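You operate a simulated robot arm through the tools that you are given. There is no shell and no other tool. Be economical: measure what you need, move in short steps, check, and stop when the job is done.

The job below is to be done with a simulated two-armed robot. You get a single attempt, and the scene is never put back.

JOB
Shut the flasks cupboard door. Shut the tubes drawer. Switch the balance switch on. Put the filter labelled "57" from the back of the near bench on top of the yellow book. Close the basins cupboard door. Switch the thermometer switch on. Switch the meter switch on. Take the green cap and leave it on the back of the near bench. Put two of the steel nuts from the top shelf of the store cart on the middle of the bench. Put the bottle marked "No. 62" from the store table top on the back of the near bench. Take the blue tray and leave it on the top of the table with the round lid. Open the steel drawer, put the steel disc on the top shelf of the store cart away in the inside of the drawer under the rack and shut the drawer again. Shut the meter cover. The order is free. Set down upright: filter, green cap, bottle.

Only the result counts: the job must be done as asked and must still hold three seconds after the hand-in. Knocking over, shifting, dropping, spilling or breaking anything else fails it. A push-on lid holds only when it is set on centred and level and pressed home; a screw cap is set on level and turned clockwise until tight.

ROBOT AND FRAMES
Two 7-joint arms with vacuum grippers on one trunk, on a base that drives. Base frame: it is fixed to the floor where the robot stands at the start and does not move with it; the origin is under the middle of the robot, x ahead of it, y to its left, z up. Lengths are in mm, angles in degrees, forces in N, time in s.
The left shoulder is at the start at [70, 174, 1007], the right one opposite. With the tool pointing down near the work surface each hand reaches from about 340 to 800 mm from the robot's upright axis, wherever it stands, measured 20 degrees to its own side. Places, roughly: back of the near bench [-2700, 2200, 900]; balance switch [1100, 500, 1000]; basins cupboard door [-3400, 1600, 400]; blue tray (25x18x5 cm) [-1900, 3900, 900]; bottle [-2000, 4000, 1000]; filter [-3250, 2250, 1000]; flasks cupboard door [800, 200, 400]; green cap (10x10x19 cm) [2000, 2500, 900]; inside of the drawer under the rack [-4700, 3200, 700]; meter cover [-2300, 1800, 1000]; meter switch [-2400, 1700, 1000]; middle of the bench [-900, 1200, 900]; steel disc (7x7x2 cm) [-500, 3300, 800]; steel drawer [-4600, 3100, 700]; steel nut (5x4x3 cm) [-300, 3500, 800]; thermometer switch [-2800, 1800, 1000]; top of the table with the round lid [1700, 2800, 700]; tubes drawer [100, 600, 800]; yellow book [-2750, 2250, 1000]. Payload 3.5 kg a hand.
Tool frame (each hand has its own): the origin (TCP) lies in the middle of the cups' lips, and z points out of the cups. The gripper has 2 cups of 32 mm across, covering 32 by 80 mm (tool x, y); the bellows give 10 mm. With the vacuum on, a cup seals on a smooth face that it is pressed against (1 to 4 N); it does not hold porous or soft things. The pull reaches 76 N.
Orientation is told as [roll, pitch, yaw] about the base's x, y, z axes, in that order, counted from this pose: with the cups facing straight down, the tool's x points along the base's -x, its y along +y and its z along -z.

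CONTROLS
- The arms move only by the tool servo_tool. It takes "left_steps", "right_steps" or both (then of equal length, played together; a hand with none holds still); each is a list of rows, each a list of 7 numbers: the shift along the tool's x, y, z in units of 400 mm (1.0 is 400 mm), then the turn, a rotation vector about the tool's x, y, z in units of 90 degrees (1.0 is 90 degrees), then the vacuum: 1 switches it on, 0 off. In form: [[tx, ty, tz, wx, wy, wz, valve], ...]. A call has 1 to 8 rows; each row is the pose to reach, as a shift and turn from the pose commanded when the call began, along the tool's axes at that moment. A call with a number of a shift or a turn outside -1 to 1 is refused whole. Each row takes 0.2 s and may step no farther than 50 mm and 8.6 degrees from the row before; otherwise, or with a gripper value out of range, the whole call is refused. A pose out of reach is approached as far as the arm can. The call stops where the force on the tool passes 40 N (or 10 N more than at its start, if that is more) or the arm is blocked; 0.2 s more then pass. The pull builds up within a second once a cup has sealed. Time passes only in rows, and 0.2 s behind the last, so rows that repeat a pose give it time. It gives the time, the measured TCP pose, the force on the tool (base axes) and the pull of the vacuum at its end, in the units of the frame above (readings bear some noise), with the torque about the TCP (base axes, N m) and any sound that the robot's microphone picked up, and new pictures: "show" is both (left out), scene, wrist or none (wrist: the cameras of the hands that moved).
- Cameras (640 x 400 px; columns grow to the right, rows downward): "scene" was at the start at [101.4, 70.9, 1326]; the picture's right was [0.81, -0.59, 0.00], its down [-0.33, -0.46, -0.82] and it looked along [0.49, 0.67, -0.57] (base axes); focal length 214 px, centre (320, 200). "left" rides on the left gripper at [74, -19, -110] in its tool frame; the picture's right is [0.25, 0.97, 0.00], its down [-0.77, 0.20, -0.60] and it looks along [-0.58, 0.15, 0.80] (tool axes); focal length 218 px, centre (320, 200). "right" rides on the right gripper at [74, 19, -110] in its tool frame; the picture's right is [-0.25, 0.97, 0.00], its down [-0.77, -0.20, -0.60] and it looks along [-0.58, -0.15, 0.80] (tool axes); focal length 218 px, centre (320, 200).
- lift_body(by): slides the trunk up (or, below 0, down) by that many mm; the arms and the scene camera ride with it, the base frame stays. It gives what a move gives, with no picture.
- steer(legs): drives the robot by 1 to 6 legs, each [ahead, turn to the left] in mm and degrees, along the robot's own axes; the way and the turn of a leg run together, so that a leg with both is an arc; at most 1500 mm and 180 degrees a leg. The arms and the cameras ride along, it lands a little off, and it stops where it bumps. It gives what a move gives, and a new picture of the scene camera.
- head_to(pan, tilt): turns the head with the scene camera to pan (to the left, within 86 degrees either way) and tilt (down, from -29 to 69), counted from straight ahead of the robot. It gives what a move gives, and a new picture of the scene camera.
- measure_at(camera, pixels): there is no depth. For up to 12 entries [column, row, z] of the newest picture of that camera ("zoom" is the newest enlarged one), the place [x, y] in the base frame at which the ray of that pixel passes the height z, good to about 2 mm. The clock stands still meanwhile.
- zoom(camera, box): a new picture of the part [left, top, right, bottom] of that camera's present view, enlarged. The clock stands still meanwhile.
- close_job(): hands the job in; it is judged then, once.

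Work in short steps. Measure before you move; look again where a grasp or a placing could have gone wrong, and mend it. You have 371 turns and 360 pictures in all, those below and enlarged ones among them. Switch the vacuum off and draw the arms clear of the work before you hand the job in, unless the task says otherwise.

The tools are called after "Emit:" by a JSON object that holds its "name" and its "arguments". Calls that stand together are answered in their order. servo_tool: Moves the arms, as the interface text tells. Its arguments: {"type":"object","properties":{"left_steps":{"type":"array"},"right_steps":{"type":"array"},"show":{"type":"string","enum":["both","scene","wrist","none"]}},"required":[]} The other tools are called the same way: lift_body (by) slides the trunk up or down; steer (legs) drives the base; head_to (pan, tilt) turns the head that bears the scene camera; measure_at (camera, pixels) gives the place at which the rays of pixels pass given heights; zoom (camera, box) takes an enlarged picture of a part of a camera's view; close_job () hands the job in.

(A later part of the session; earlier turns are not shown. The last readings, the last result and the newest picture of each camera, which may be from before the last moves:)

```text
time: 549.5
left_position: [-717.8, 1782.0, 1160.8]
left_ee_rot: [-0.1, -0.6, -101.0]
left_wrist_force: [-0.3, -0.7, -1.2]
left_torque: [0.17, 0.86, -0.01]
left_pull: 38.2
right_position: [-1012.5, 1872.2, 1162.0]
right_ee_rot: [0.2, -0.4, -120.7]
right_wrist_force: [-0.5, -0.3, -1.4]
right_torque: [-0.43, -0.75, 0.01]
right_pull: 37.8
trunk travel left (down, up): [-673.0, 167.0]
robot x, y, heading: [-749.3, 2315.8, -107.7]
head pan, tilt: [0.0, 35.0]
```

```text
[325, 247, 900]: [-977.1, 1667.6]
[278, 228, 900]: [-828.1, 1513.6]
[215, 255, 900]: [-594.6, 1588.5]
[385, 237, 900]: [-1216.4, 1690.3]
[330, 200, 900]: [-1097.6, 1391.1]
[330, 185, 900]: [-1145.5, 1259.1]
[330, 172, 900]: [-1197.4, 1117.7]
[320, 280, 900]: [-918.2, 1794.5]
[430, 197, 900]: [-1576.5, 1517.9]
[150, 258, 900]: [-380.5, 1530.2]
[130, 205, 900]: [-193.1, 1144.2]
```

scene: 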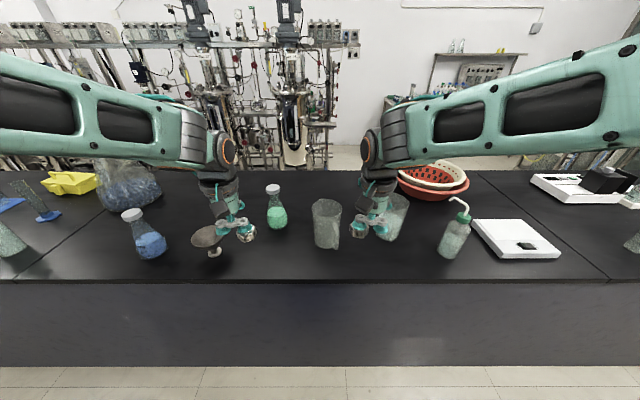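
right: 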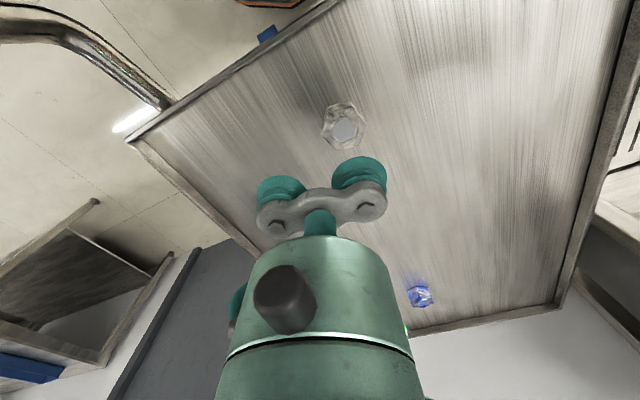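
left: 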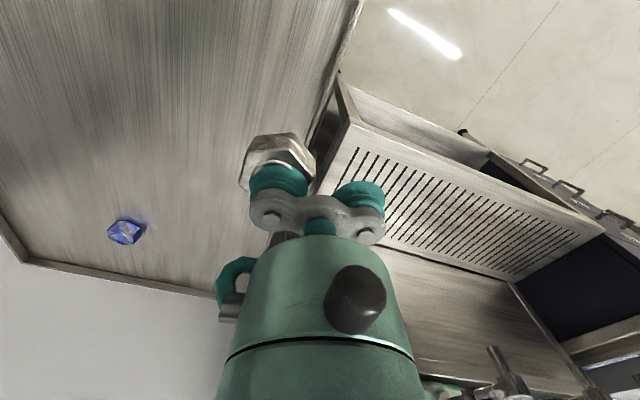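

The target (-900,1200) is near the front side of the bench, so I go around the right end. I turn along the aisle and drive.

Emit:
{"name": "steer", "arguments": {"legs": [[0, 15], [0, 15], [0, 15], [0, 15], [0, 15], [0, 15]]}}

Emit:
{"name": "steer", "arguments": {"legs": [[1400, 0], [1400, 0], [550, 0]]}}

Emit:
{"name": "head_to", "arguments": {"pan": -20, "tilt": 25}}

```text
time: 555.3
left_position: [-215.5, 2358.4, 1160.4]
left_ee_rot: [0.0, -0.7, -10.2]
left_wrist_force: [0.2, 0.1, -1.1]
left_torque: [-0.84, 0.15, 0.0]
left_pull: 37.9
right_position: [-301.7, 2061.1, 1162.2]
right_ee_rot: [0.3, -0.5, -29.9]
right_wrist_force: [-0.5, 0.2, -1.2]
right_torque: [0.74, -0.43, 0.0]
right_pull: 38.4
trunk travel left (down, up): [-673.0, 167.0]
robot x, y, heading: [-748.5, 2316.8, -17.0]
head pan, tilt: [0.0, 35.0]
```

scene: 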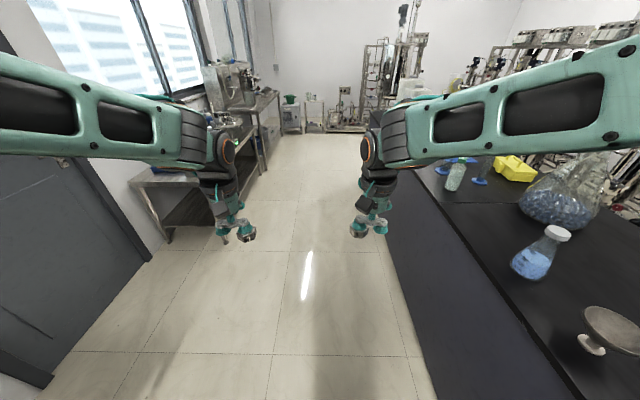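

```text
time: 571.6
left_position: [3008.3, 1490.7, 1160.7]
left_ee_rot: [0.0, -0.8, -7.6]
left_wrist_force: [0.3, 0.0, -1.2]
left_torque: [-0.89, 0.08, 0.0]
left_pull: 37.6
right_position: [2935.7, 1189.3, 1163.0]
right_ee_rot: [0.2, -0.4, -27.4]
right_wrist_force: [0.4, -0.4, -0.8]
right_torque: [0.74, -0.41, 0.01]
right_pull: 37.6
trunk travel left (down, up): [-673.0, 167.0]
robot x, y, heading: [2477.3, 1424.5, -14.4]
head pan, tilt: [0.0, 35.0]
```

scene: 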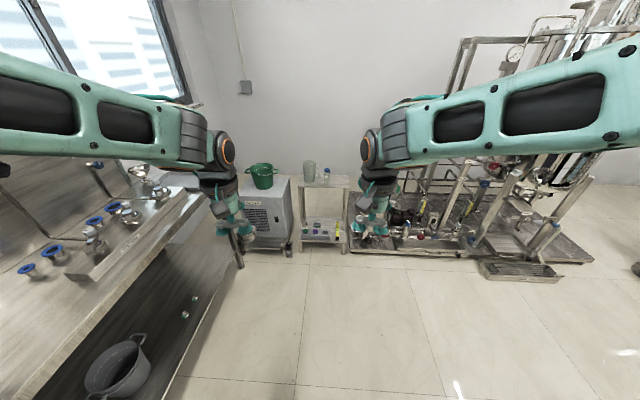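

```text
time: 572.5
left_position: [3007.3, 1489.9, 1160.0]
left_ee_rot: [0.0, -0.7, -7.6]
left_wrist_force: [-0.7, -0.5, -1.2]
left_torque: [-0.84, 0.14, 0.01]
left_pull: 38.0
right_position: [2936.1, 1189.5, 1162.4]
right_ee_rot: [0.2, -0.3, -27.4]
right_wrist_force: [0.1, 0.0, -1.0]
right_torque: [0.77, -0.42, 0.0]
right_pull: 37.6
trunk travel left (down, up): [-673.0, 167.0]
robot x, y, heading: [2473.8, 1426.1, -14.3]
head pan, tilt: [-20.0, 25.0]
```

scene: 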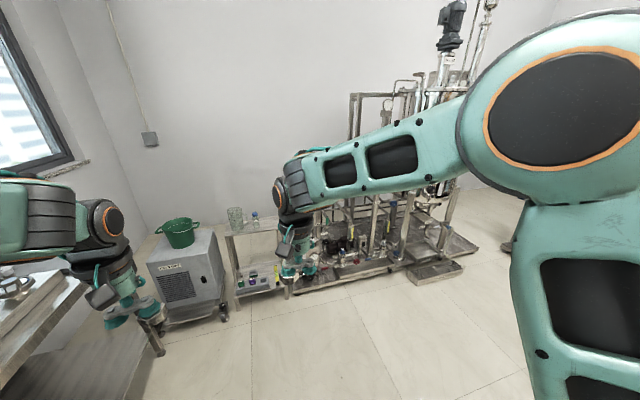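

Clear. I turn right, drive past the bench end, and turn along the front aisle.

Emit:
{"name": "steer", "arguments": {"legs": [[0, -15.5], [0, -15.5], [0, -15.5], [0, -15.5], [0, -15.5], [0, -15.5]]}}

Emit:
{"name": "steer", "arguments": {"legs": [[1000, 0], [900, 0], [0, -15], [0, -15], [0, -15]]}}

Emit:
{"name": "steer", "arguments": {"legs": [[0, -15], [0, -15], [0, -15]]}}

```text
time: 578.3
left_position: [2517.1, 888.9, 1159.2]
left_ee_rot: [-0.1, -0.7, -100.5]
left_wrist_force: [0.5, -0.8, -0.4]
left_torque: [0.15, 0.9, -0.01]
left_pull: 37.7
right_position: [2219.7, 975.6, 1162.0]
right_ee_rot: [0.2, -0.3, -120.1]
right_wrist_force: [-0.3, 0.6, -1.3]
right_torque: [-0.44, -0.77, 0.01]
right_pull: 37.4
trunk travel left (down, up): [-673.0, 167.0]
robot x, y, heading: [2478.9, 1421.7, -107.1]
head pan, tilt: [-20.0, 25.0]
```

scene: 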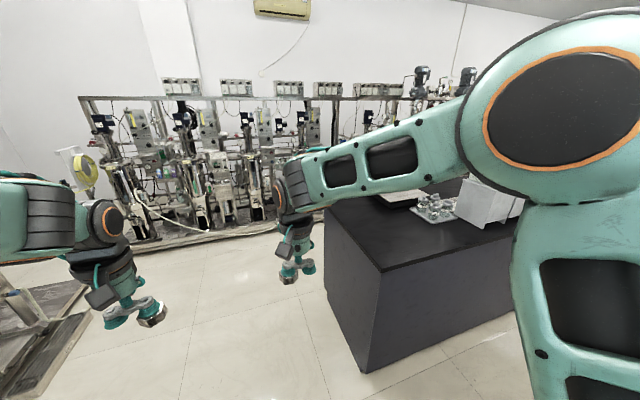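

```text
time: 590.5
left_position: [1554.0, -794.5, 1159.9]
left_ee_rot: [-0.1, -0.8, -145.8]
left_wrist_force: [0.2, 0.6, -1.6]
left_torque: [0.71, 0.49, -0.03]
left_pull: 38.1
right_position: [1406.4, -523.3, 1163.2]
right_ee_rot: [0.2, -0.4, -165.5]
right_wrist_force: [-0.4, -1.1, -1.3]
right_torque: [-0.84, -0.2, 0.0]
right_pull: 37.9
trunk travel left (down, up): [-673.0, 167.0]
robot x, y, heading: [1907.1, -391.1, -152.4]
head pan, tilt: [-20.0, 25.0]
```

scene: 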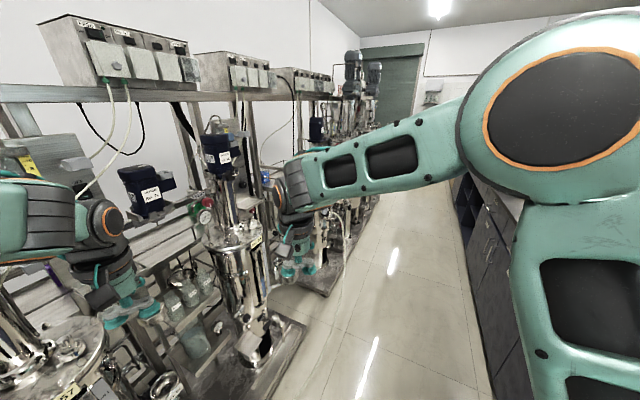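

```text
time: 593.5
left_position: [1370.5, -429.9, 1161.0]
left_ee_rot: [-0.1, -0.8, 169.4]
left_wrist_force: [0.5, 0.9, -1.2]
left_torque: [0.83, -0.18, -0.03]
left_pull: 37.6
right_position: [1456.4, -132.8, 1162.3]
right_ee_rot: [0.2, -0.4, 149.7]
right_wrist_force: [0.7, 0.9, -1.4]
right_torque: [-0.78, 0.43, 0.0]
right_pull: 37.9
trunk travel left (down, up): [-673.0, 167.0]
robot x, y, heading: [1903.5, -391.8, 163.0]
head pan, tilt: [-20.0, 25.0]
```

scene: 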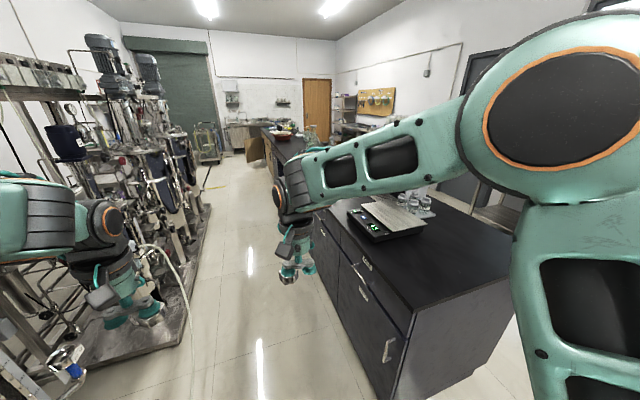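

Aisle is clear. I drive 3150 mm along the front side.

Emit:
{"name": "steer", "arguments": {"legs": [[1100, 0], [1050, 0], [950, 0]]}}

Emit:
{"name": "head_to", "arguments": {"pan": -30, "tilt": 35}}

```text
time: 608.8
left_position: [-1595.6, 489.8, 1160.1]
left_ee_rot: [-0.2, -0.9, 169.2]
left_wrist_force: [-0.4, 0.0, -1.0]
left_torque: [0.86, -0.17, 0.02]
left_pull: 37.8
right_position: [-1506.9, 786.7, 1163.1]
right_ee_rot: [0.2, -0.4, 149.5]
right_wrist_force: [-0.9, 0.3, -2.3]
right_torque: [-0.76, 0.42, 0.01]
right_pull: 37.3
trunk travel left (down, up): [-673.0, 167.0]
robot x, y, heading: [-1061.3, 530.7, 162.4]
head pan, tilt: [-20.0, 25.0]
```

scene: 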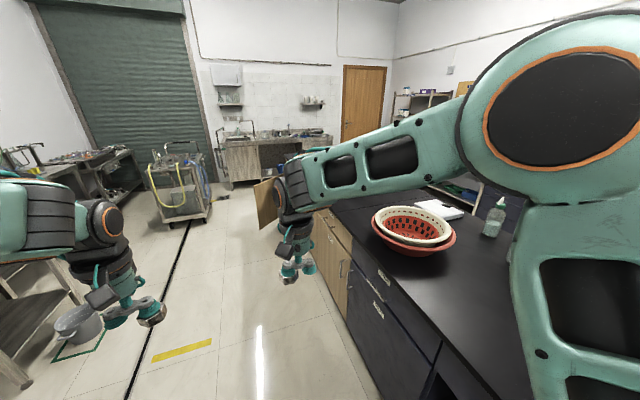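

```text
time: 609.5
left_position: [-1596.0, 490.0, 1160.7]
left_ee_rot: [-0.1, -0.7, 169.2]
left_wrist_force: [-0.3, 0.5, -0.7]
left_torque: [0.83, -0.17, 0.01]
left_pull: 37.6
right_position: [-1506.7, 786.4, 1161.6]
right_ee_rot: [0.2, -0.4, 149.6]
right_wrist_force: [0.5, -0.7, -0.6]
right_torque: [-0.77, 0.43, 0.02]
right_pull: 38.0
trunk travel left (down, up): [-673.0, 167.0]
robot x, y, heading: [-1059.1, 528.7, 162.4]
head pan, tilt: [-30.0, 35.0]
```

scene: 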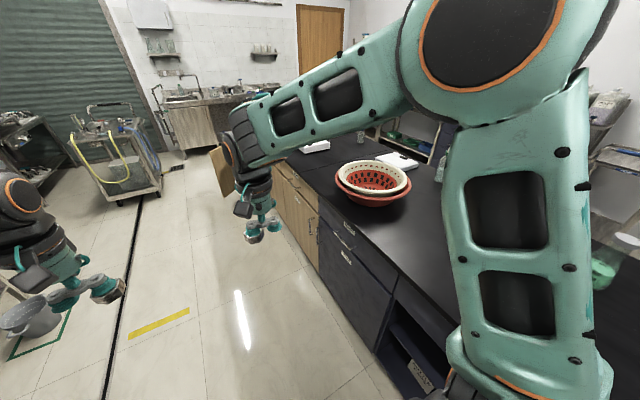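

I turn right to face the bench.

Emit:
{"name": "steer", "arguments": {"legs": [[0, -15], [0, -15], [0, -15], [0, -15], [0, -15], [0, -15]]}}

Emit:
{"name": "head_to", "arguments": {"pan": 0, "tilt": 40}}

```text
time: 615.2
left_position: [-1092.0, 1063.9, 1159.0]
left_ee_rot: [-0.1, -0.7, 78.6]
left_wrist_force: [0.0, -1.2, -1.8]
left_torque: [-0.21, -0.87, 0.0]
left_pull: 37.7
right_position: [-796.6, 972.5, 1163.1]
right_ee_rot: [0.1, -0.5, 58.9]
right_wrist_force: [0.4, -0.2, -0.7]
right_torque: [0.46, 0.76, -0.02]
right_pull: 38.5
trunk travel left (down, up): [-673.0, 167.0]
robot x, y, heading: [-1059.2, 527.0, 72.1]
head pan, tilt: [-30.0, 35.0]
```

scene: 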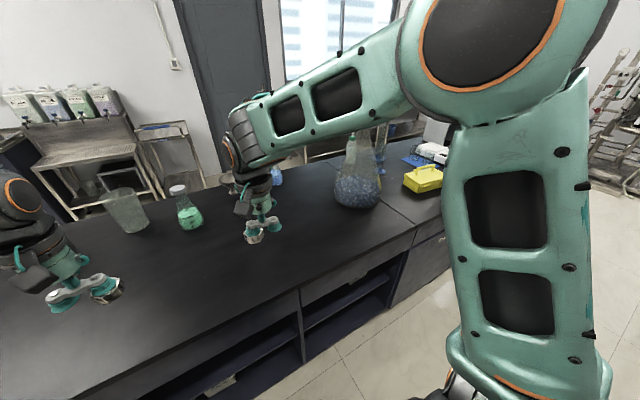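

```text
time: 616.2
left_position: [-1093.4, 1062.1, 1161.3]
left_ee_rot: [-0.1, -0.7, 78.6]
left_wrist_force: [-0.5, -0.4, -1.0]
left_torque: [-0.16, -0.87, 0.02]
left_pull: 37.6
right_position: [-796.5, 970.2, 1162.1]
right_ee_rot: [0.1, -0.4, 58.9]
right_wrist_force: [0.0, 0.5, -1.7]
right_torque: [0.45, 0.72, -0.01]
right_pull: 38.1
trunk travel left (down, up): [-673.0, 167.0]
robot x, y, heading: [-1062.4, 529.7, 72.3]
head pan, tilt: [0.0, 40.0]
```

scene: 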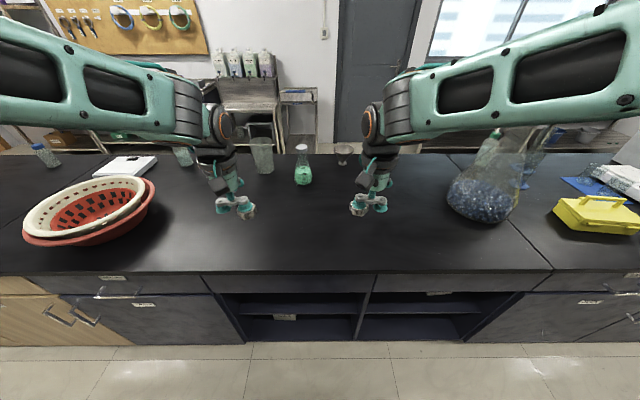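

Wide free area between basket and flask. I measure around it.

Emit:
{"name": "measure_at", "arguments": {"camera": "scene", "pixels": [[300, 225, 900], [300, 205, 900], [300, 245, 900], [320, 271, 900], [150, 225, 905], [450, 210, 900], [302, 183, 900]]}}

```text
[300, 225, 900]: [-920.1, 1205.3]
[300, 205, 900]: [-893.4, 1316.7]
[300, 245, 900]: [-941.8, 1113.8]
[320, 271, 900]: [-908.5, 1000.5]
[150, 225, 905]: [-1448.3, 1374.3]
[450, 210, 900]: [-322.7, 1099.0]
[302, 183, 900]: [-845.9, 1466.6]
```

I place the left nut first: over (-960,1225), then down.

Emit:
{"name": "servo_tool", "arguments": {"left_steps": [[-0.05, -0.02, 0, 0, 0, 0, 1], [-0.14, -0.055, 0, 0, 0, 0, 1], [-0.23, -0.09, 0, 0, 0, 0, 1], [-0.32, -0.13, 0, 0, 0, 0, 1], [-0.4, -0.16, 0, 0, 0, 0, 1], [-0.466, -0.186, 0.05, 0, 0, 0, 1], [-0.466, -0.186, 0.14, 0, 0, 0, 1], [-0.466, -0.186, 0.24, 0, 0, 0, 1]], "show": "none"}}

Emit:
{"name": "servo_tool", "arguments": {"left_steps": [[0, 0, 0.1, 0, 0, 0, 1], [0, 0, 0.19, 0, 0, 0, 1], [0, 0, 0.25, 0, 0, 0, 1], [0, 0, 0.28, 0, 0, 0, 1], [0, 0, 0.3, 0, 0, 0, 1], [0, 0, 0.315, 0, 0, 0, 1], [0, 0, 0.33, 0, 0, 0, 1]], "show": "both"}}

```text
time: 618.0
left_position: [-980.8, 1230.3, 1068.9]
left_ee_rot: [0.0, -0.7, 78.6]
left_wrist_force: [-0.8, -0.8, -1.5]
left_torque: [-0.17, -0.82, 0.0]
left_pull: 37.7
right_position: [-796.5, 973.0, 1163.6]
right_ee_rot: [0.2, -0.4, 59.0]
right_wrist_force: [0.1, 0.8, -0.6]
right_torque: [0.41, 0.74, 0.0]
right_pull: 37.5
trunk travel left (down, up): [-673.0, 167.0]
robot x, y, heading: [-1060.8, 523.1, 71.8]
head pan, tilt: [0.0, 40.0]
```

```text
time: 619.6
left_position: [-979.3, 1232.9, 935.2]
left_ee_rot: [-0.1, -0.7, 78.6]
left_wrist_force: [0.0, 0.3, -1.5]
left_torque: [-0.15, -0.84, 0.0]
left_pull: 37.5
right_position: [-797.4, 971.0, 1162.3]
right_ee_rot: [0.2, -0.4, 58.9]
right_wrist_force: [0.4, 0.6, -2.0]
right_torque: [0.45, 0.74, 0.0]
right_pull: 37.7
trunk travel left (down, up): [-673.0, 167.0]
robot x, y, heading: [-1062.5, 528.1, 72.1]
head pan, tilt: [0.0, 40.0]
```

scene: 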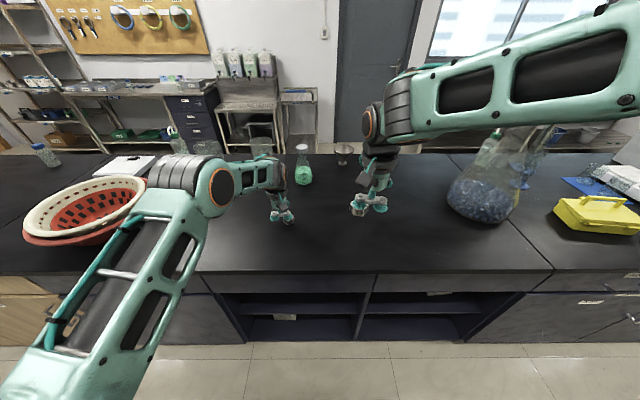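
left: 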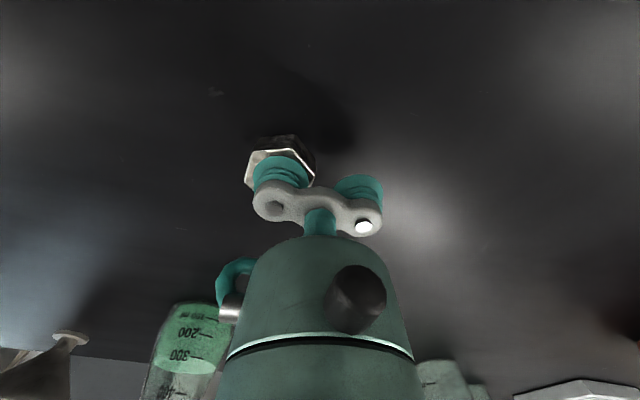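

Emit:
{"name": "servo_tool", "arguments": {"left_steps": [[0, 0, 0.01, 0, 0, 0, 1], [0, 0, 0.02, 0, 0, 0, 1], [0, 0, 0.03, 0, 0, 0, 1], [0, 0, 0.04, 0, 0, 0, 1], [0, 0, 0.05, 0, 0, 0, 1], [0, 0, 0.06, 0, 0, 0, 1]], "show": "none"}}

```text
time: 621.0
left_position: [-980.6, 1233.4, 915.0]
left_ee_rot: [-0.1, -1.2, 78.7]
left_wrist_force: [1.2, 10.7, 28.9]
left_torque: [-0.47, -1.14, 0.12]
left_pull: 38.1
right_position: [-796.5, 968.2, 1163.4]
right_ee_rot: [0.2, -0.6, 58.8]
right_wrist_force: [-0.2, -0.7, -2.1]
right_torque: [0.47, 0.74, 0.0]
right_pull: 38.0
trunk travel left (down, up): [-673.0, 167.0]
robot x, y, heading: [-1063.7, 526.9, 72.1]
head pan, tilt: [0.0, 40.0]
```

Touchdown. I release, rise and retreat with the left hand.

Emit:
{"name": "servo_tool", "arguments": {"left_steps": [[0, 0, -0.006, 0, 0, 0, 0], [0, 0, -0.006, 0, 0, 0, 0], [0, 0, -0.006, 0, 0, 0, 0], [0, 0, -0.006, 0, 0, 0, 0], [0, 0, -0.03, 0, 0, 0, 0], [0, 0, -0.1, 0, 0, 0, 0], [0, 0, -0.2, 0, 0, 0, 0], [0, 0, -0.32, 0, 0, 0, 0]], "show": "none"}}

Emit:
{"name": "servo_tool", "arguments": {"left_steps": [[0, 0, -0.1, 0, 0, 0, 0], [0.06, 0.04, -0.18, 0, 0, 0, 0], [0.15, 0.08, -0.22, 0, 0, 0, 0], [0.24, 0.12, -0.26, 0, 0, 0, 0], [0.33, 0.16, -0.28, 0, 0, 0, 0], [0.42, 0.2, -0.3, 0, 0, 0, 0]], "right_steps": [[-0.04, 0.03, 0, 0, 0, 0, 1], [-0.11, 0.08, 0, 0, 0, 0, 1], [-0.19, 0.13, 0, 0, 0, 0, 1], [-0.27, 0.19, 0, 0, 0, 0, 1], [-0.35, 0.245, 0, 0, 0, 0, 1], [-0.417, 0.29, 0, 0, 0, 0, 1]], "show": "scene"}}

```text
time: 622.8
left_position: [-981.9, 1231.2, 1040.7]
left_ee_rot: [-0.2, -0.8, 78.5]
left_wrist_force: [-0.1, -0.4, 0.3]
left_torque: [0.01, 0.01, -0.01]
left_pull: 0.1
right_position: [-796.7, 970.4, 1162.6]
right_ee_rot: [0.3, -0.5, 58.8]
right_wrist_force: [-0.5, -0.9, -0.2]
right_torque: [0.46, 0.75, 0.0]
right_pull: 37.9
trunk travel left (down, up): [-673.0, 167.0]
robot x, y, heading: [-1060.2, 528.9, 71.9]
head pan, tilt: [0.0, 40.0]
```

```text
time: 624.2
left_position: [-1097.2, 1081.4, 1155.1]
left_ee_rot: [0.0, -0.6, 78.6]
left_wrist_force: [-0.1, 0.3, -0.3]
left_torque: [0.04, -0.02, 0.0]
left_pull: 0.2
right_position: [-810.6, 1172.9, 1163.9]
right_ee_rot: [0.1, -0.3, 58.9]
right_wrist_force: [0.1, -0.9, -0.9]
right_torque: [0.48, 0.78, -0.01]
right_pull: 37.9
trunk travel left (down, up): [-673.0, 167.0]
robot x, y, heading: [-1061.2, 526.0, 71.8]
head pan, tilt: [0.0, 40.0]
```

scene: 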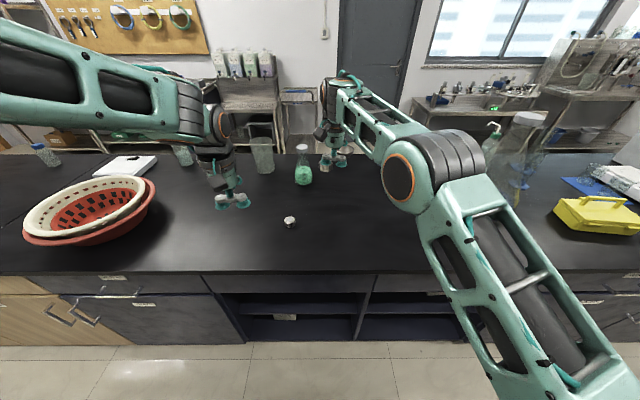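

Left nut placed. I lower the right nut.

Emit:
{"name": "servo_tool", "arguments": {"right_steps": [[0, 0, 0.06, 0, 0, 0, 1], [0, 0, 0.16, 0, 0, 0, 1], [0, 0, 0.27, 0, 0, 0, 1], [0, 0, 0.38, 0, 0, 0, 1], [0, 0, 0.48, 0, 0, 0, 1], [0, 0, 0.53, 0, 0, 0, 1], [0, 0, 0.56, 0, 0, 0, 1]], "show": "none"}}

Emit:
{"name": "servo_tool", "arguments": {"right_steps": [[0, 0, 0.015, 0, 0, 0, 1], [0, 0, 0.025, 0, 0, 0, 1], [0, 0, 0.035, 0, 0, 0, 1], [0, 0, 0.045, 0, 0, 0, 1], [0, 0, 0.055, 0, 0, 0, 1], [0, 0, 0.065, 0, 0, 0, 1], [0, 0, 0.075, 0, 0, 0, 1]], "show": "none"}}

```text
time: 625.8
left_position: [-1095.9, 1081.7, 1154.4]
left_ee_rot: [-0.1, -0.7, 78.6]
left_wrist_force: [-0.1, 0.8, -0.8]
left_torque: [-0.02, -0.02, -0.04]
left_pull: 0.1
right_position: [-810.3, 1176.1, 938.8]
right_ee_rot: [0.3, -0.4, 58.9]
right_wrist_force: [0.5, 0.8, -0.7]
right_torque: [0.47, 0.74, 0.01]
right_pull: 37.9
trunk travel left (down, up): [-673.0, 167.0]
robot x, y, heading: [-1057.3, 528.2, 71.9]
head pan, tilt: [0.0, 40.0]
```

```text
time: 627.4
left_position: [-1096.4, 1079.2, 1156.7]
left_ee_rot: [-0.1, -0.9, 78.6]
left_wrist_force: [-0.4, 0.3, 0.0]
left_torque: [0.04, 0.0, 0.0]
left_pull: 0.0
right_position: [-809.9, 1175.7, 912.8]
right_ee_rot: [0.3, -0.8, 58.9]
right_wrist_force: [3.1, 8.7, 29.6]
right_torque: [0.49, 1.1, -0.06]
right_pull: 37.9
trunk travel left (down, up): [-673.0, 167.0]
robot x, y, heading: [-1064.0, 525.1, 72.2]
head pan, tilt: [0.0, 40.0]
```

Emit:
{"name": "servo_tool", "arguments": {"right_steps": [[0, 0, -0.006, 0, 0, 0, 0], [0, 0, -0.006, 0, 0, 0, 0], [0, 0, -0.006, 0, 0, 0, 0], [0, 0, -0.006, 0, 0, 0, 0], [0, 0, -0.03, 0, 0, 0, 0], [0, 0, -0.1, 0, 0, 0, 0], [0, 0, -0.2, 0, 0, 0, 0], [0, 0, -0.32, 0, 0, 0, 0]], "show": "none"}}

Emit:
{"name": "servo_tool", "arguments": {"right_steps": [[0, 0, -0.1, 0, 0, 0, 0], [0.05, -0.05, -0.2, 0, 0, 0, 0], [0.13, -0.1, -0.24, 0, 0, 0, 0], [0.22, -0.15, -0.27, 0, 0, 0, 0], [0.31, -0.2, -0.3, 0, 0, 0, 0], [0.4, -0.25, -0.32, 0, 0, 0, 0]], "show": "scene"}}

Emit:
{"name": "zoom", "arguments": {"camera": "scene", "box": [240, 180, 380, 268]}}

```text
time: 629.2
left_position: [-1096.2, 1081.3, 1155.0]
left_ee_rot: [-0.1, -0.8, 78.6]
left_wrist_force: [0.2, 1.0, 0.5]
left_torque: [0.02, -0.01, -0.01]
left_pull: 0.0
right_position: [-810.4, 1174.1, 1039.5]
right_ee_rot: [0.2, -0.4, 58.9]
right_wrist_force: [-0.1, -0.5, 0.0]
right_torque: [-0.02, 0.0, 0.0]
right_pull: 0.0
trunk travel left (down, up): [-673.0, 167.0]
robot x, y, heading: [-1062.8, 527.6, 72.1]
head pan, tilt: [0.0, 40.0]
```

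```text
time: 630.6
left_position: [-1096.0, 1078.6, 1156.0]
left_ee_rot: [-0.2, -0.7, 78.5]
left_wrist_force: [-1.3, 0.3, -0.4]
left_torque: [-0.01, 0.0, -0.02]
left_pull: 0.0
right_position: [-808.0, 986.7, 1166.4]
right_ee_rot: [0.2, -0.5, 59.0]
right_wrist_force: [-0.8, 0.3, -0.4]
right_torque: [0.03, 0.01, 0.04]
right_pull: 0.1
trunk travel left (down, up): [-673.0, 167.0]
robot x, y, heading: [-1059.9, 524.2, 72.0]
head pan, tilt: [0.0, 40.0]
```

scene: 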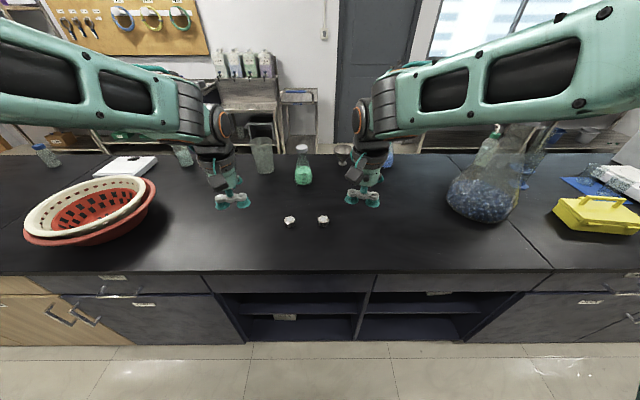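

```text
4.55 times, centred on (310, 224) of scene
```

zoom: 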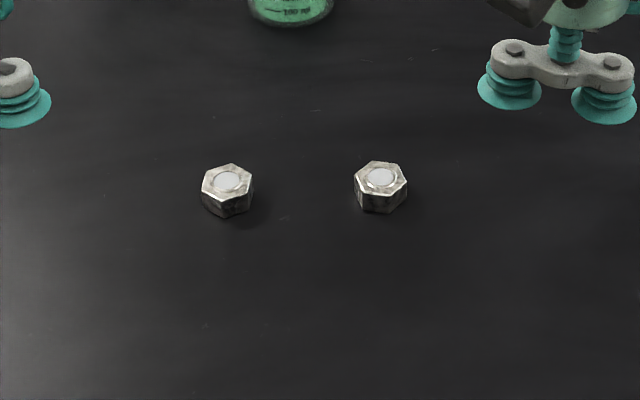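

Nuts are placed. I turn left and look along the aisle to the near bench's front.

Emit:
{"name": "steer", "arguments": {"legs": [[0, 90]]}}

Emit:
{"name": "head_to", "arguments": {"pan": -15, "tilt": 25}}

Emit:
{"name": "zoom", "arguments": {"camera": "scene", "box": [200, 100, 440, 300]}}

```text
time: 634.8
left_position: [-1615.0, 494.0, 1154.8]
left_ee_rot: [-0.1, -0.7, 168.3]
left_wrist_force: [0.1, -0.1, -0.2]
left_torque: [0.0, -0.03, -0.01]
left_pull: 0.1
right_position: [-1521.5, 780.8, 1165.1]
right_ee_rot: [0.1, -0.4, 148.8]
right_wrist_force: [0.3, -0.6, -1.2]
right_torque: [0.0, 0.01, 0.0]
right_pull: 0.0
trunk travel left (down, up): [-673.0, 167.0]
robot x, y, heading: [-1059.4, 527.3, 161.9]
head pan, tilt: [0.0, 40.0]
```

scene: 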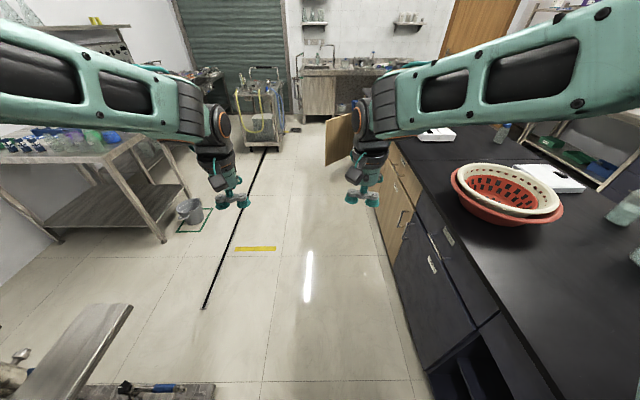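

```text
time: 635.5
left_position: [-1615.7, 494.6, 1154.7]
left_ee_rot: [-0.1, -0.8, 168.4]
left_wrist_force: [-0.3, -0.2, 0.0]
left_torque: [0.0, -0.04, 0.02]
left_pull: 0.0
right_position: [-1521.0, 780.8, 1163.6]
right_ee_rot: [0.3, -0.4, 148.7]
right_wrist_force: [0.3, -0.3, 1.0]
right_torque: [0.03, -0.02, 0.0]
right_pull: 0.1
trunk travel left (down, up): [-673.0, 167.0]
robot x, y, heading: [-1058.7, 524.4, 161.8]
head pan, tilt: [-15.0, 25.0]
```

scene: 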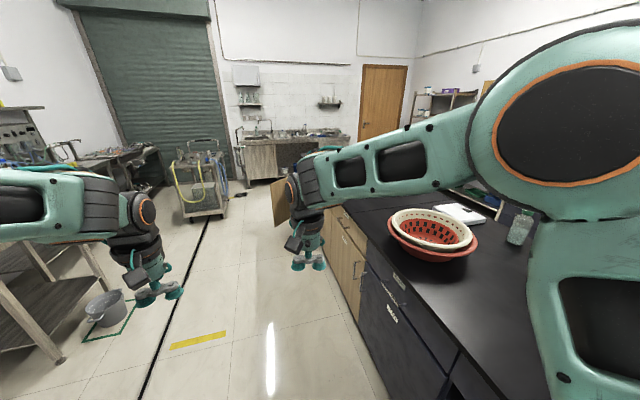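

```text
2.00 times, centred on (320, 200) of scene
```

zoom: 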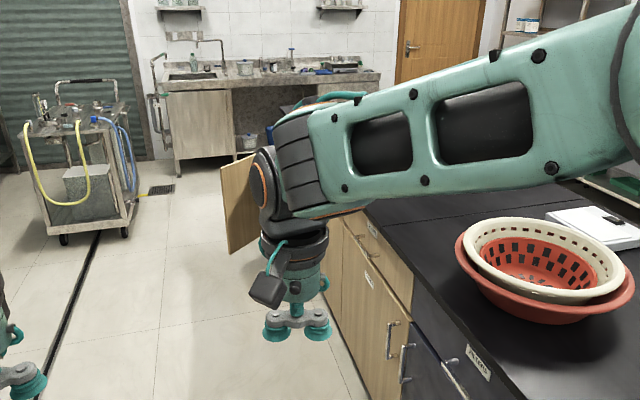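

The basins door (wooden) stands open further on. I drive 1580 mm to the meter.

Emit:
{"name": "steer", "arguments": {"legs": [[1000, 0], [560, 0], [0, -90]]}}

Emit:
{"name": "head_to", "arguments": {"pan": 0, "tilt": 40}}

```text
time: 647.4
left_position: [-2591.4, 1553.3, 1155.3]
left_ee_rot: [-0.1, -0.7, 79.2]
left_wrist_force: [-0.2, -0.3, -0.2]
left_torque: [0.03, -0.03, 0.02]
left_pull: 0.0
right_position: [-2301.9, 1463.7, 1164.4]
right_ee_rot: [0.2, -0.4, 59.6]
right_wrist_force: [0.0, -0.6, 0.9]
right_torque: [0.01, 0.01, -0.03]
right_pull: 0.1
trunk travel left (down, up): [-673.0, 167.0]
robot x, y, heading: [-2549.9, 998.4, 72.8]
head pan, tilt: [-15.0, 25.0]
```

scene: 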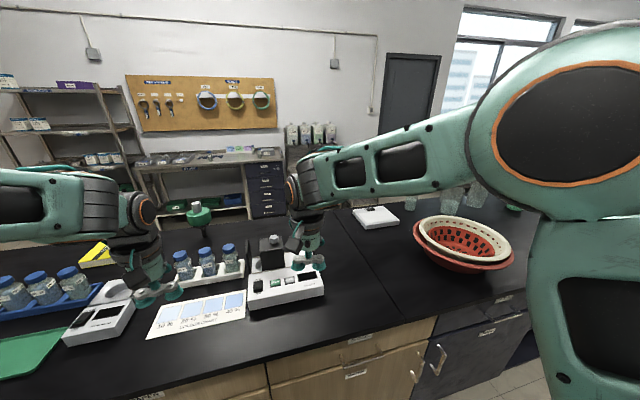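

```text
time: 648.1
left_position: [-2590.4, 1554.1, 1155.9]
left_ee_rot: [-0.1, -0.7, 79.2]
left_wrist_force: [-0.6, -0.3, 0.1]
left_torque: [0.04, 0.04, 0.01]
left_pull: 0.1
right_position: [-2301.3, 1464.4, 1165.2]
right_ee_rot: [0.2, -0.3, 59.5]
right_wrist_force: [0.3, 0.3, -0.5]
right_torque: [0.05, 0.0, 0.01]
right_pull: 0.0
trunk travel left (down, up): [-673.0, 167.0]
robot x, y, heading: [-2545.8, 1002.3, 72.9]
head pan, tilt: [0.0, 40.0]
```

scene: 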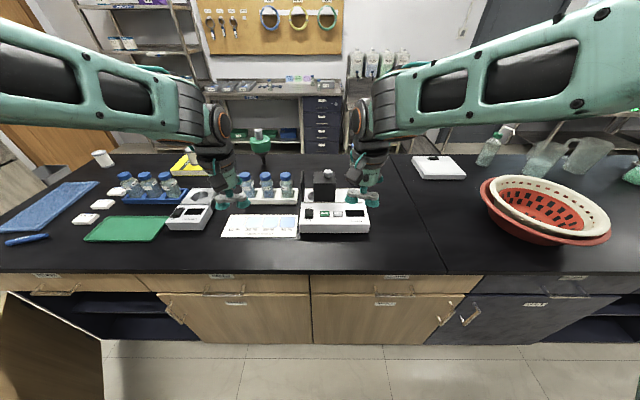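

I zoom on the meter (335,205) and the thermometer block (190,215).

Emit:
{"name": "zoom", "arguments": {"camera": "scene", "box": [280, 160, 400, 240]}}

Emit:
{"name": "zoom", "arguments": {"camera": "scene", "box": [150, 180, 250, 240]}}

Emit:
{"name": "measure_at", "arguments": {"camera": "scene", "pixels": [[312, 214, 940], [342, 216, 940], [302, 234, 900], [370, 234, 900], [300, 207, 940], [168, 228, 900], [190, 212, 940], [323, 185, 980]]}}

```text
5.00 times, centred on (340, 200) of scene
```

zoom: 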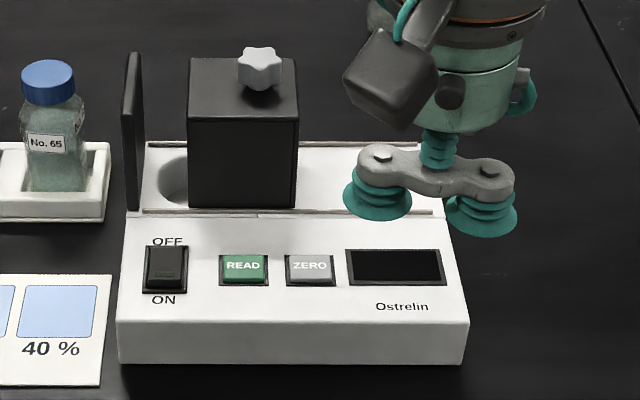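

```text
6.40 times, centred on (200, 210) of scene
```

zoom: 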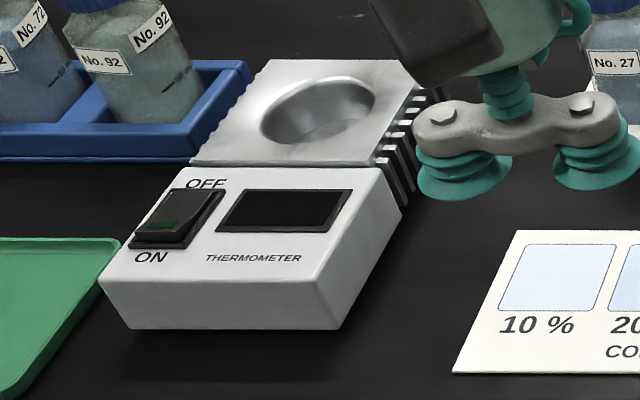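

```text
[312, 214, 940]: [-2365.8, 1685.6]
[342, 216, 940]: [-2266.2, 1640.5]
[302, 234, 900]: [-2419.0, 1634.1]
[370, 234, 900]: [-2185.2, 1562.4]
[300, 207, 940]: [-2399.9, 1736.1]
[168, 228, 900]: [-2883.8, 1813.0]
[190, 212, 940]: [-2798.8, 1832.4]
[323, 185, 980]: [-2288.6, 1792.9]
```

The meter cover is a black box with knob that slides left along rails over the well to the stop plate. I measure its corners.

Emit:
{"name": "measure_at", "arguments": {"camera": "scene", "pixels": [[335.4, 201.6, 945], [335.4, 184, 1000], [335.4, 184, 1020], [335.4, 184, 1040], [335.4, 171.6, 1020], [314, 201.6, 945], [305, 202, 945], [328, 174, 1050], [306, 209, 945]]}}

```text
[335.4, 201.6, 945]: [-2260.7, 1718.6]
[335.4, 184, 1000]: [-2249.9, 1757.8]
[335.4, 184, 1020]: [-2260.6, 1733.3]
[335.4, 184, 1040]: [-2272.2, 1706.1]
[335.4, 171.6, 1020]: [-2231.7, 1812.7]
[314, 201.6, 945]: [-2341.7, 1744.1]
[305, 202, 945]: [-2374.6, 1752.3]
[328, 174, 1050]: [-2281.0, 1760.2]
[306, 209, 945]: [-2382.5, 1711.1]
```

Emit:
{"name": "measure_at", "arguments": {"camera": "scene", "pixels": [[330, 272, 900], [200, 272, 900], [5, 272, 900], [100, 345, 0], [320, 343, 0], [8, 300, 700], [105, 345, 700]]}}

```text
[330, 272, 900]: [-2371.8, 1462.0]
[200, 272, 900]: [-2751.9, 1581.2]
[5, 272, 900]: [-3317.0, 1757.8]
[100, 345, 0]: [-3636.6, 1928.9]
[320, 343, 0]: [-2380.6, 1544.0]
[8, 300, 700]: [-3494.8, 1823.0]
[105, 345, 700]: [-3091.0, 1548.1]
```

I drive 165 mm closer to the bench.

Emit:
{"name": "steer", "arguments": {"legs": [[165, 0]]}}

Emit:
{"name": "zoom", "arguments": {"camera": "scene", "box": [270, 150, 430, 260]}}

```text
time: 649.6
left_position: [-2542.4, 1707.5, 1156.4]
left_ee_rot: [-0.1, -0.8, 79.1]
left_wrist_force: [0.1, 0.3, 0.0]
left_torque: [0.02, 0.0, -0.05]
left_pull: 0.0
right_position: [-2252.6, 1617.0, 1165.7]
right_ee_rot: [0.2, -0.5, 59.4]
right_wrist_force: [0.7, -0.9, 0.8]
right_torque: [0.01, 0.0, -0.02]
right_pull: 0.0
trunk travel left (down, up): [-673.0, 167.0]
robot x, y, heading: [-2502.4, 1157.7, 72.6]
head pan, tilt: [0.0, 40.0]
```

scene: 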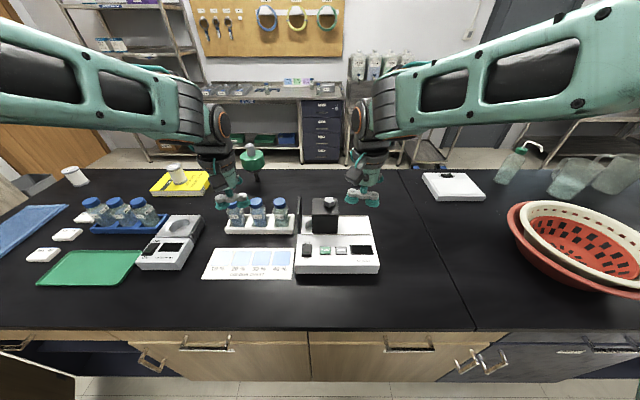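

```text
3.64 times, centred on (350, 205) of scene
```

zoom: 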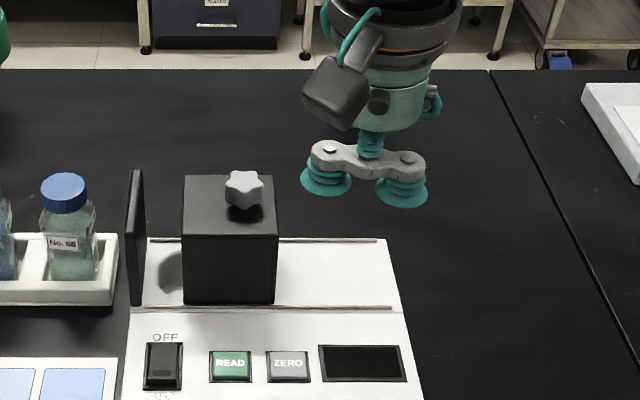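

Emit:
{"name": "measure_at", "arguments": {"camera": "scene", "pixels": [[337.6, 233.3, 945], [338.5, 215.4, 1020], [338.5, 215.4, 1040], [337.9, 199, 1020], [337.9, 199, 1040], [312.5, 233, 945], [301, 235, 945], [306, 249, 945], [306, 240, 945]]}}

```text
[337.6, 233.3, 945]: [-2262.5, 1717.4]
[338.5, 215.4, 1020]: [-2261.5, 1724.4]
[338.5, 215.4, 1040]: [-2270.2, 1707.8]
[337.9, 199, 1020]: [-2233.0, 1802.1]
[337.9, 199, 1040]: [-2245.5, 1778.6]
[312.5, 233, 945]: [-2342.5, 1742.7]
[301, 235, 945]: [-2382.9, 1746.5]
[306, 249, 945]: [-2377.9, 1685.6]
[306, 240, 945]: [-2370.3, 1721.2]
```

I place the right hand to the right of the cover at z≈990 (target (-2182,1739)).

Emit:
{"name": "servo_tool", "arguments": {"right_steps": [[-0.1, 0.001, 0, 0, 0, -0.05, 0], [-0.2, 0.002, 0, 0, 0, -0.1, 0], [-0.3, 0.004, 0, 0, 0, -0.147, 0], [-0.352, 0.005, 0.06, 0, 0, -0.147, 0], [-0.352, 0.005, 0.17, 0, 0, -0.147, 0], [-0.352, 0.005, 0.28, 0, 0, -0.147, 0], [-0.352, 0.005, 0.38, 0, 0, -0.147, 0], [-0.352, 0.005, 0.44, 0, 0, -0.147, 0]], "show": "both"}}

Emit:
{"name": "zoom", "arguments": {"camera": "scene", "box": [270, 170, 430, 280]}}

```text
time: 651.4
left_position: [-2541.4, 1709.4, 1154.6]
left_ee_rot: [-0.1, -0.7, 79.1]
left_wrist_force: [-0.2, -0.6, -1.1]
left_torque: [0.04, 0.03, -0.03]
left_pull: 0.1
right_position: [-2182.7, 1741.2, 989.1]
right_ee_rot: [0.1, -0.4, 72.6]
right_wrist_force: [-0.3, 0.3, -0.3]
right_torque: [-0.03, -0.01, -0.03]
right_pull: 0.0
trunk travel left (down, up): [-673.0, 167.0]
robot x, y, heading: [-2500.8, 1154.3, 72.7]
head pan, tilt: [0.0, 40.0]
```

scene: 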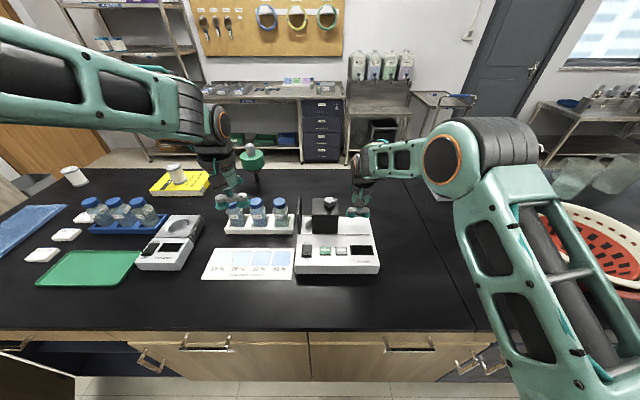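
right: 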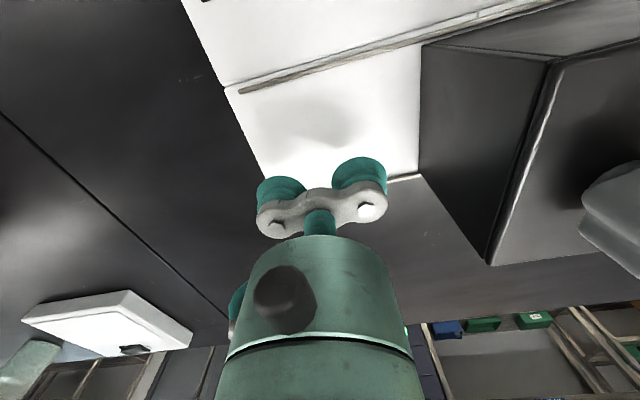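

```text
3.64 times, centred on (350, 225) of scene
```

zoom: 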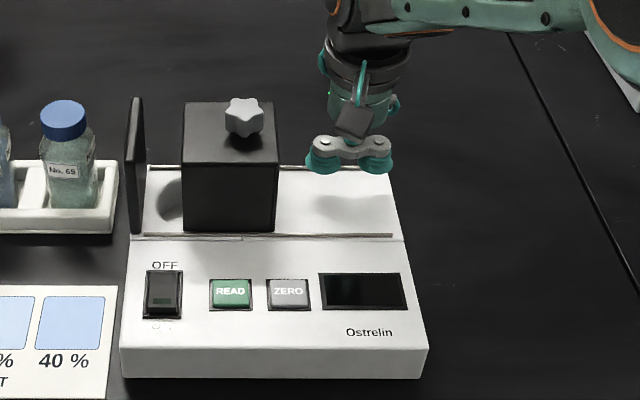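

Aligned with the cover's side. I push left: quickly to near contact, then in 6 mm steps.

Emit:
{"name": "servo_tool", "arguments": {"right_steps": [[0, 0.03, 0, 0, 0, 0, 0], [0, 0.06, 0, 0, 0, 0, 0], [0, 0.08, 0, 0, 0, 0, 0], [0, 0.095, 0, 0, 0, 0, 0], [0, 0.11, 0, 0, 0, 0, 0], [0, 0.125, 0, 0, 0, 0, 0], [0, 0.14, 0, 0, 0, 0, 0]], "show": "none"}}

Emit:
{"name": "zoom", "arguments": {"camera": "scene", "box": [270, 170, 430, 280]}}

```text
time: 653.0
left_position: [-2541.3, 1709.6, 1155.5]
left_ee_rot: [-0.2, -0.6, 79.1]
left_wrist_force: [0.2, 1.0, 0.5]
left_torque: [0.0, 0.02, 0.0]
left_pull: 0.1
right_position: [-2235.0, 1758.3, 988.8]
right_ee_rot: [0.1, -0.5, 72.6]
right_wrist_force: [1.1, -0.5, -0.5]
right_torque: [0.02, 0.0, 0.0]
right_pull: 0.0
trunk travel left (down, up): [-673.0, 167.0]
robot x, y, heading: [-2502.3, 1155.5, 72.6]
head pan, tilt: [0.0, 40.0]
```

```text
3.64 times, centred on (350, 225) of scene
```

zoom: 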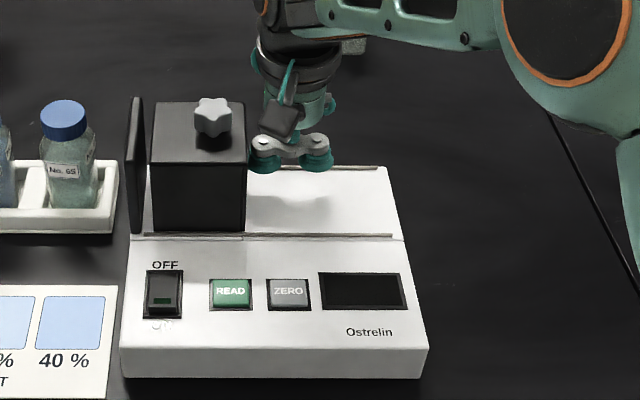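

The cover slides along and is nearly at the stop. I push a few more millimetres.

Emit:
{"name": "servo_tool", "arguments": {"right_steps": [[0, 0.01, 0, 0, 0, 0, 0], [0, 0.02, 0, 0, 0, 0, 0], [0, 0.03, 0, 0, 0, 0, 0]], "show": "none"}}

Emit:
{"name": "zoom", "arguments": {"camera": "scene", "box": [270, 170, 430, 280]}}

```text
time: 653.8
left_position: [-2540.2, 1709.1, 1155.6]
left_ee_rot: [-0.1, -0.8, 79.1]
left_wrist_force: [-0.4, -0.2, -0.3]
left_torque: [0.01, -0.01, 0.0]
left_pull: 0.0
right_position: [-2247.6, 1761.6, 989.6]
right_ee_rot: [0.1, -0.6, 72.7]
right_wrist_force: [2.0, -1.9, 0.6]
right_torque: [0.02, 0.06, 0.02]
right_pull: 0.1
trunk travel left (down, up): [-673.0, 167.0]
robot x, y, heading: [-2500.1, 1155.3, 72.5]
head pan, tilt: [0.0, 40.0]
```

```text
3.64 times, centred on (350, 225) of scene
```

zoom: 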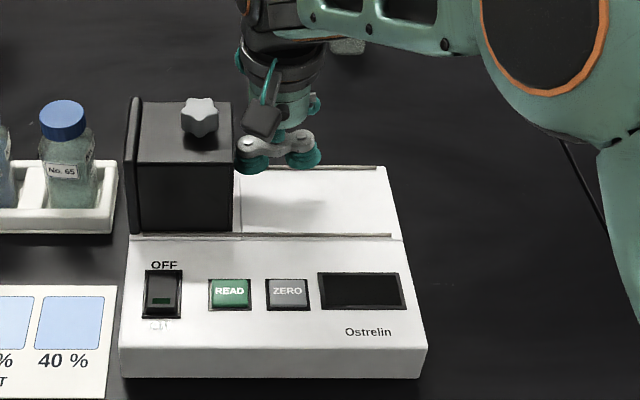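

It looks closed against the plate; I push slightly until resistance rises.

Emit:
{"name": "servo_tool", "arguments": {"right_steps": [[0, 0.006, 0, 0, 0, 0, 0], [0, 0.012, 0, 0, 0, 0, 0], [0, 0.018, 0, 0, 0, 0, 0]], "show": "wrist"}}

Emit:
{"name": "zoom", "arguments": {"camera": "scene", "box": [290, 180, 370, 260]}}

```text
time: 654.6
left_position: [-2537.2, 1706.0, 1156.5]
left_ee_rot: [0.1, -0.8, 79.2]
left_wrist_force: [0.2, -0.4, -0.1]
left_torque: [-0.02, -0.01, 0.01]
left_pull: 0.0
right_position: [-2250.3, 1763.0, 990.2]
right_ee_rot: [0.2, -0.5, 72.5]
right_wrist_force: [20.5, -9.1, 2.3]
right_torque: [0.07, 0.04, 0.09]
right_pull: 0.1
trunk travel left (down, up): [-673.0, 167.0]
robot x, y, heading: [-2499.3, 1155.9, 72.3]
head pan, tilt: [0.0, 40.0]
```

right: 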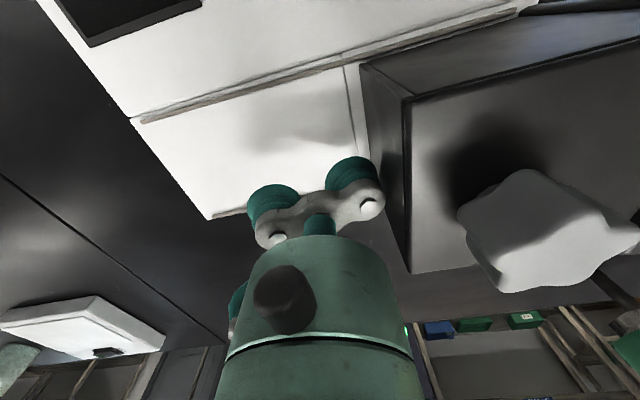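

```text
5.00 times, centred on (330, 220) of scene
```

zoom: 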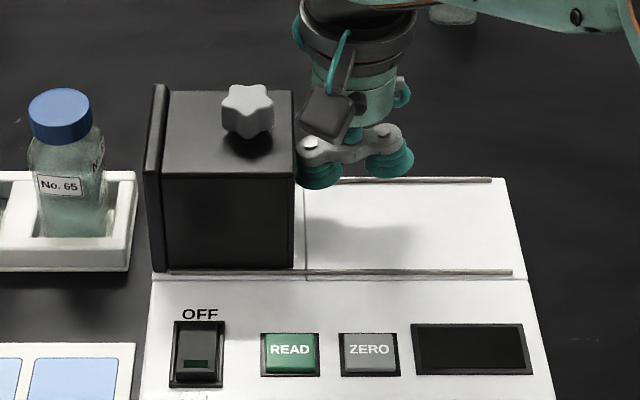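

The cover is shut (20 N). I withdraw the right hand to the right and up.

Emit:
{"name": "servo_tool", "arguments": {"right_steps": [[0, -0.06, 0, 0, 0, 0, 0], [0, -0.15, 0, 0, 0, 0, 0], [0, -0.2, -0.08, 0, 0, 0, 0], [0.05, -0.25, -0.17, 0, 0, 0, 0], [0.13, -0.3, -0.25, 0, 0, 0, 0], [0.21, -0.35, -0.32, 0, 0, 0, 0], [0.29, -0.4, -0.38, 0, 0, 0, 0]], "show": "scene"}}

Emit:
{"name": "zoom", "arguments": {"camera": "scene", "box": [290, 200, 370, 280]}}

```text
time: 656.2
left_position: [-2541.3, 1705.7, 1157.1]
left_ee_rot: [-0.1, -1.0, 79.1]
left_wrist_force: [0.0, -0.1, -1.2]
left_torque: [0.03, -0.01, 0.05]
left_pull: 0.0
right_position: [-2138.1, 1602.8, 1141.8]
right_ee_rot: [0.1, -0.5, 72.7]
right_wrist_force: [-0.4, 0.4, -0.2]
right_torque: [0.04, 0.0, 0.0]
right_pull: 0.0
trunk travel left (down, up): [-673.0, 167.0]
robot x, y, heading: [-2502.5, 1156.7, 72.5]
head pan, tilt: [0.0, 40.0]
```

scene: 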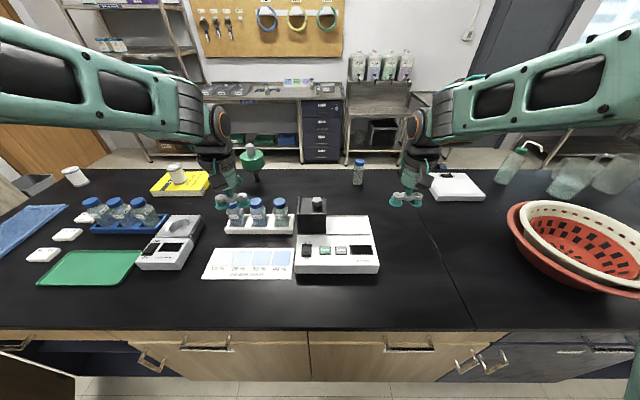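

```text
5.00 times, centred on (330, 240) of scene
```

zoom: 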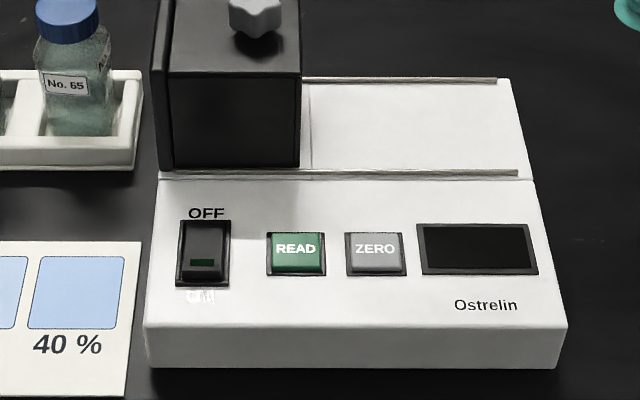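

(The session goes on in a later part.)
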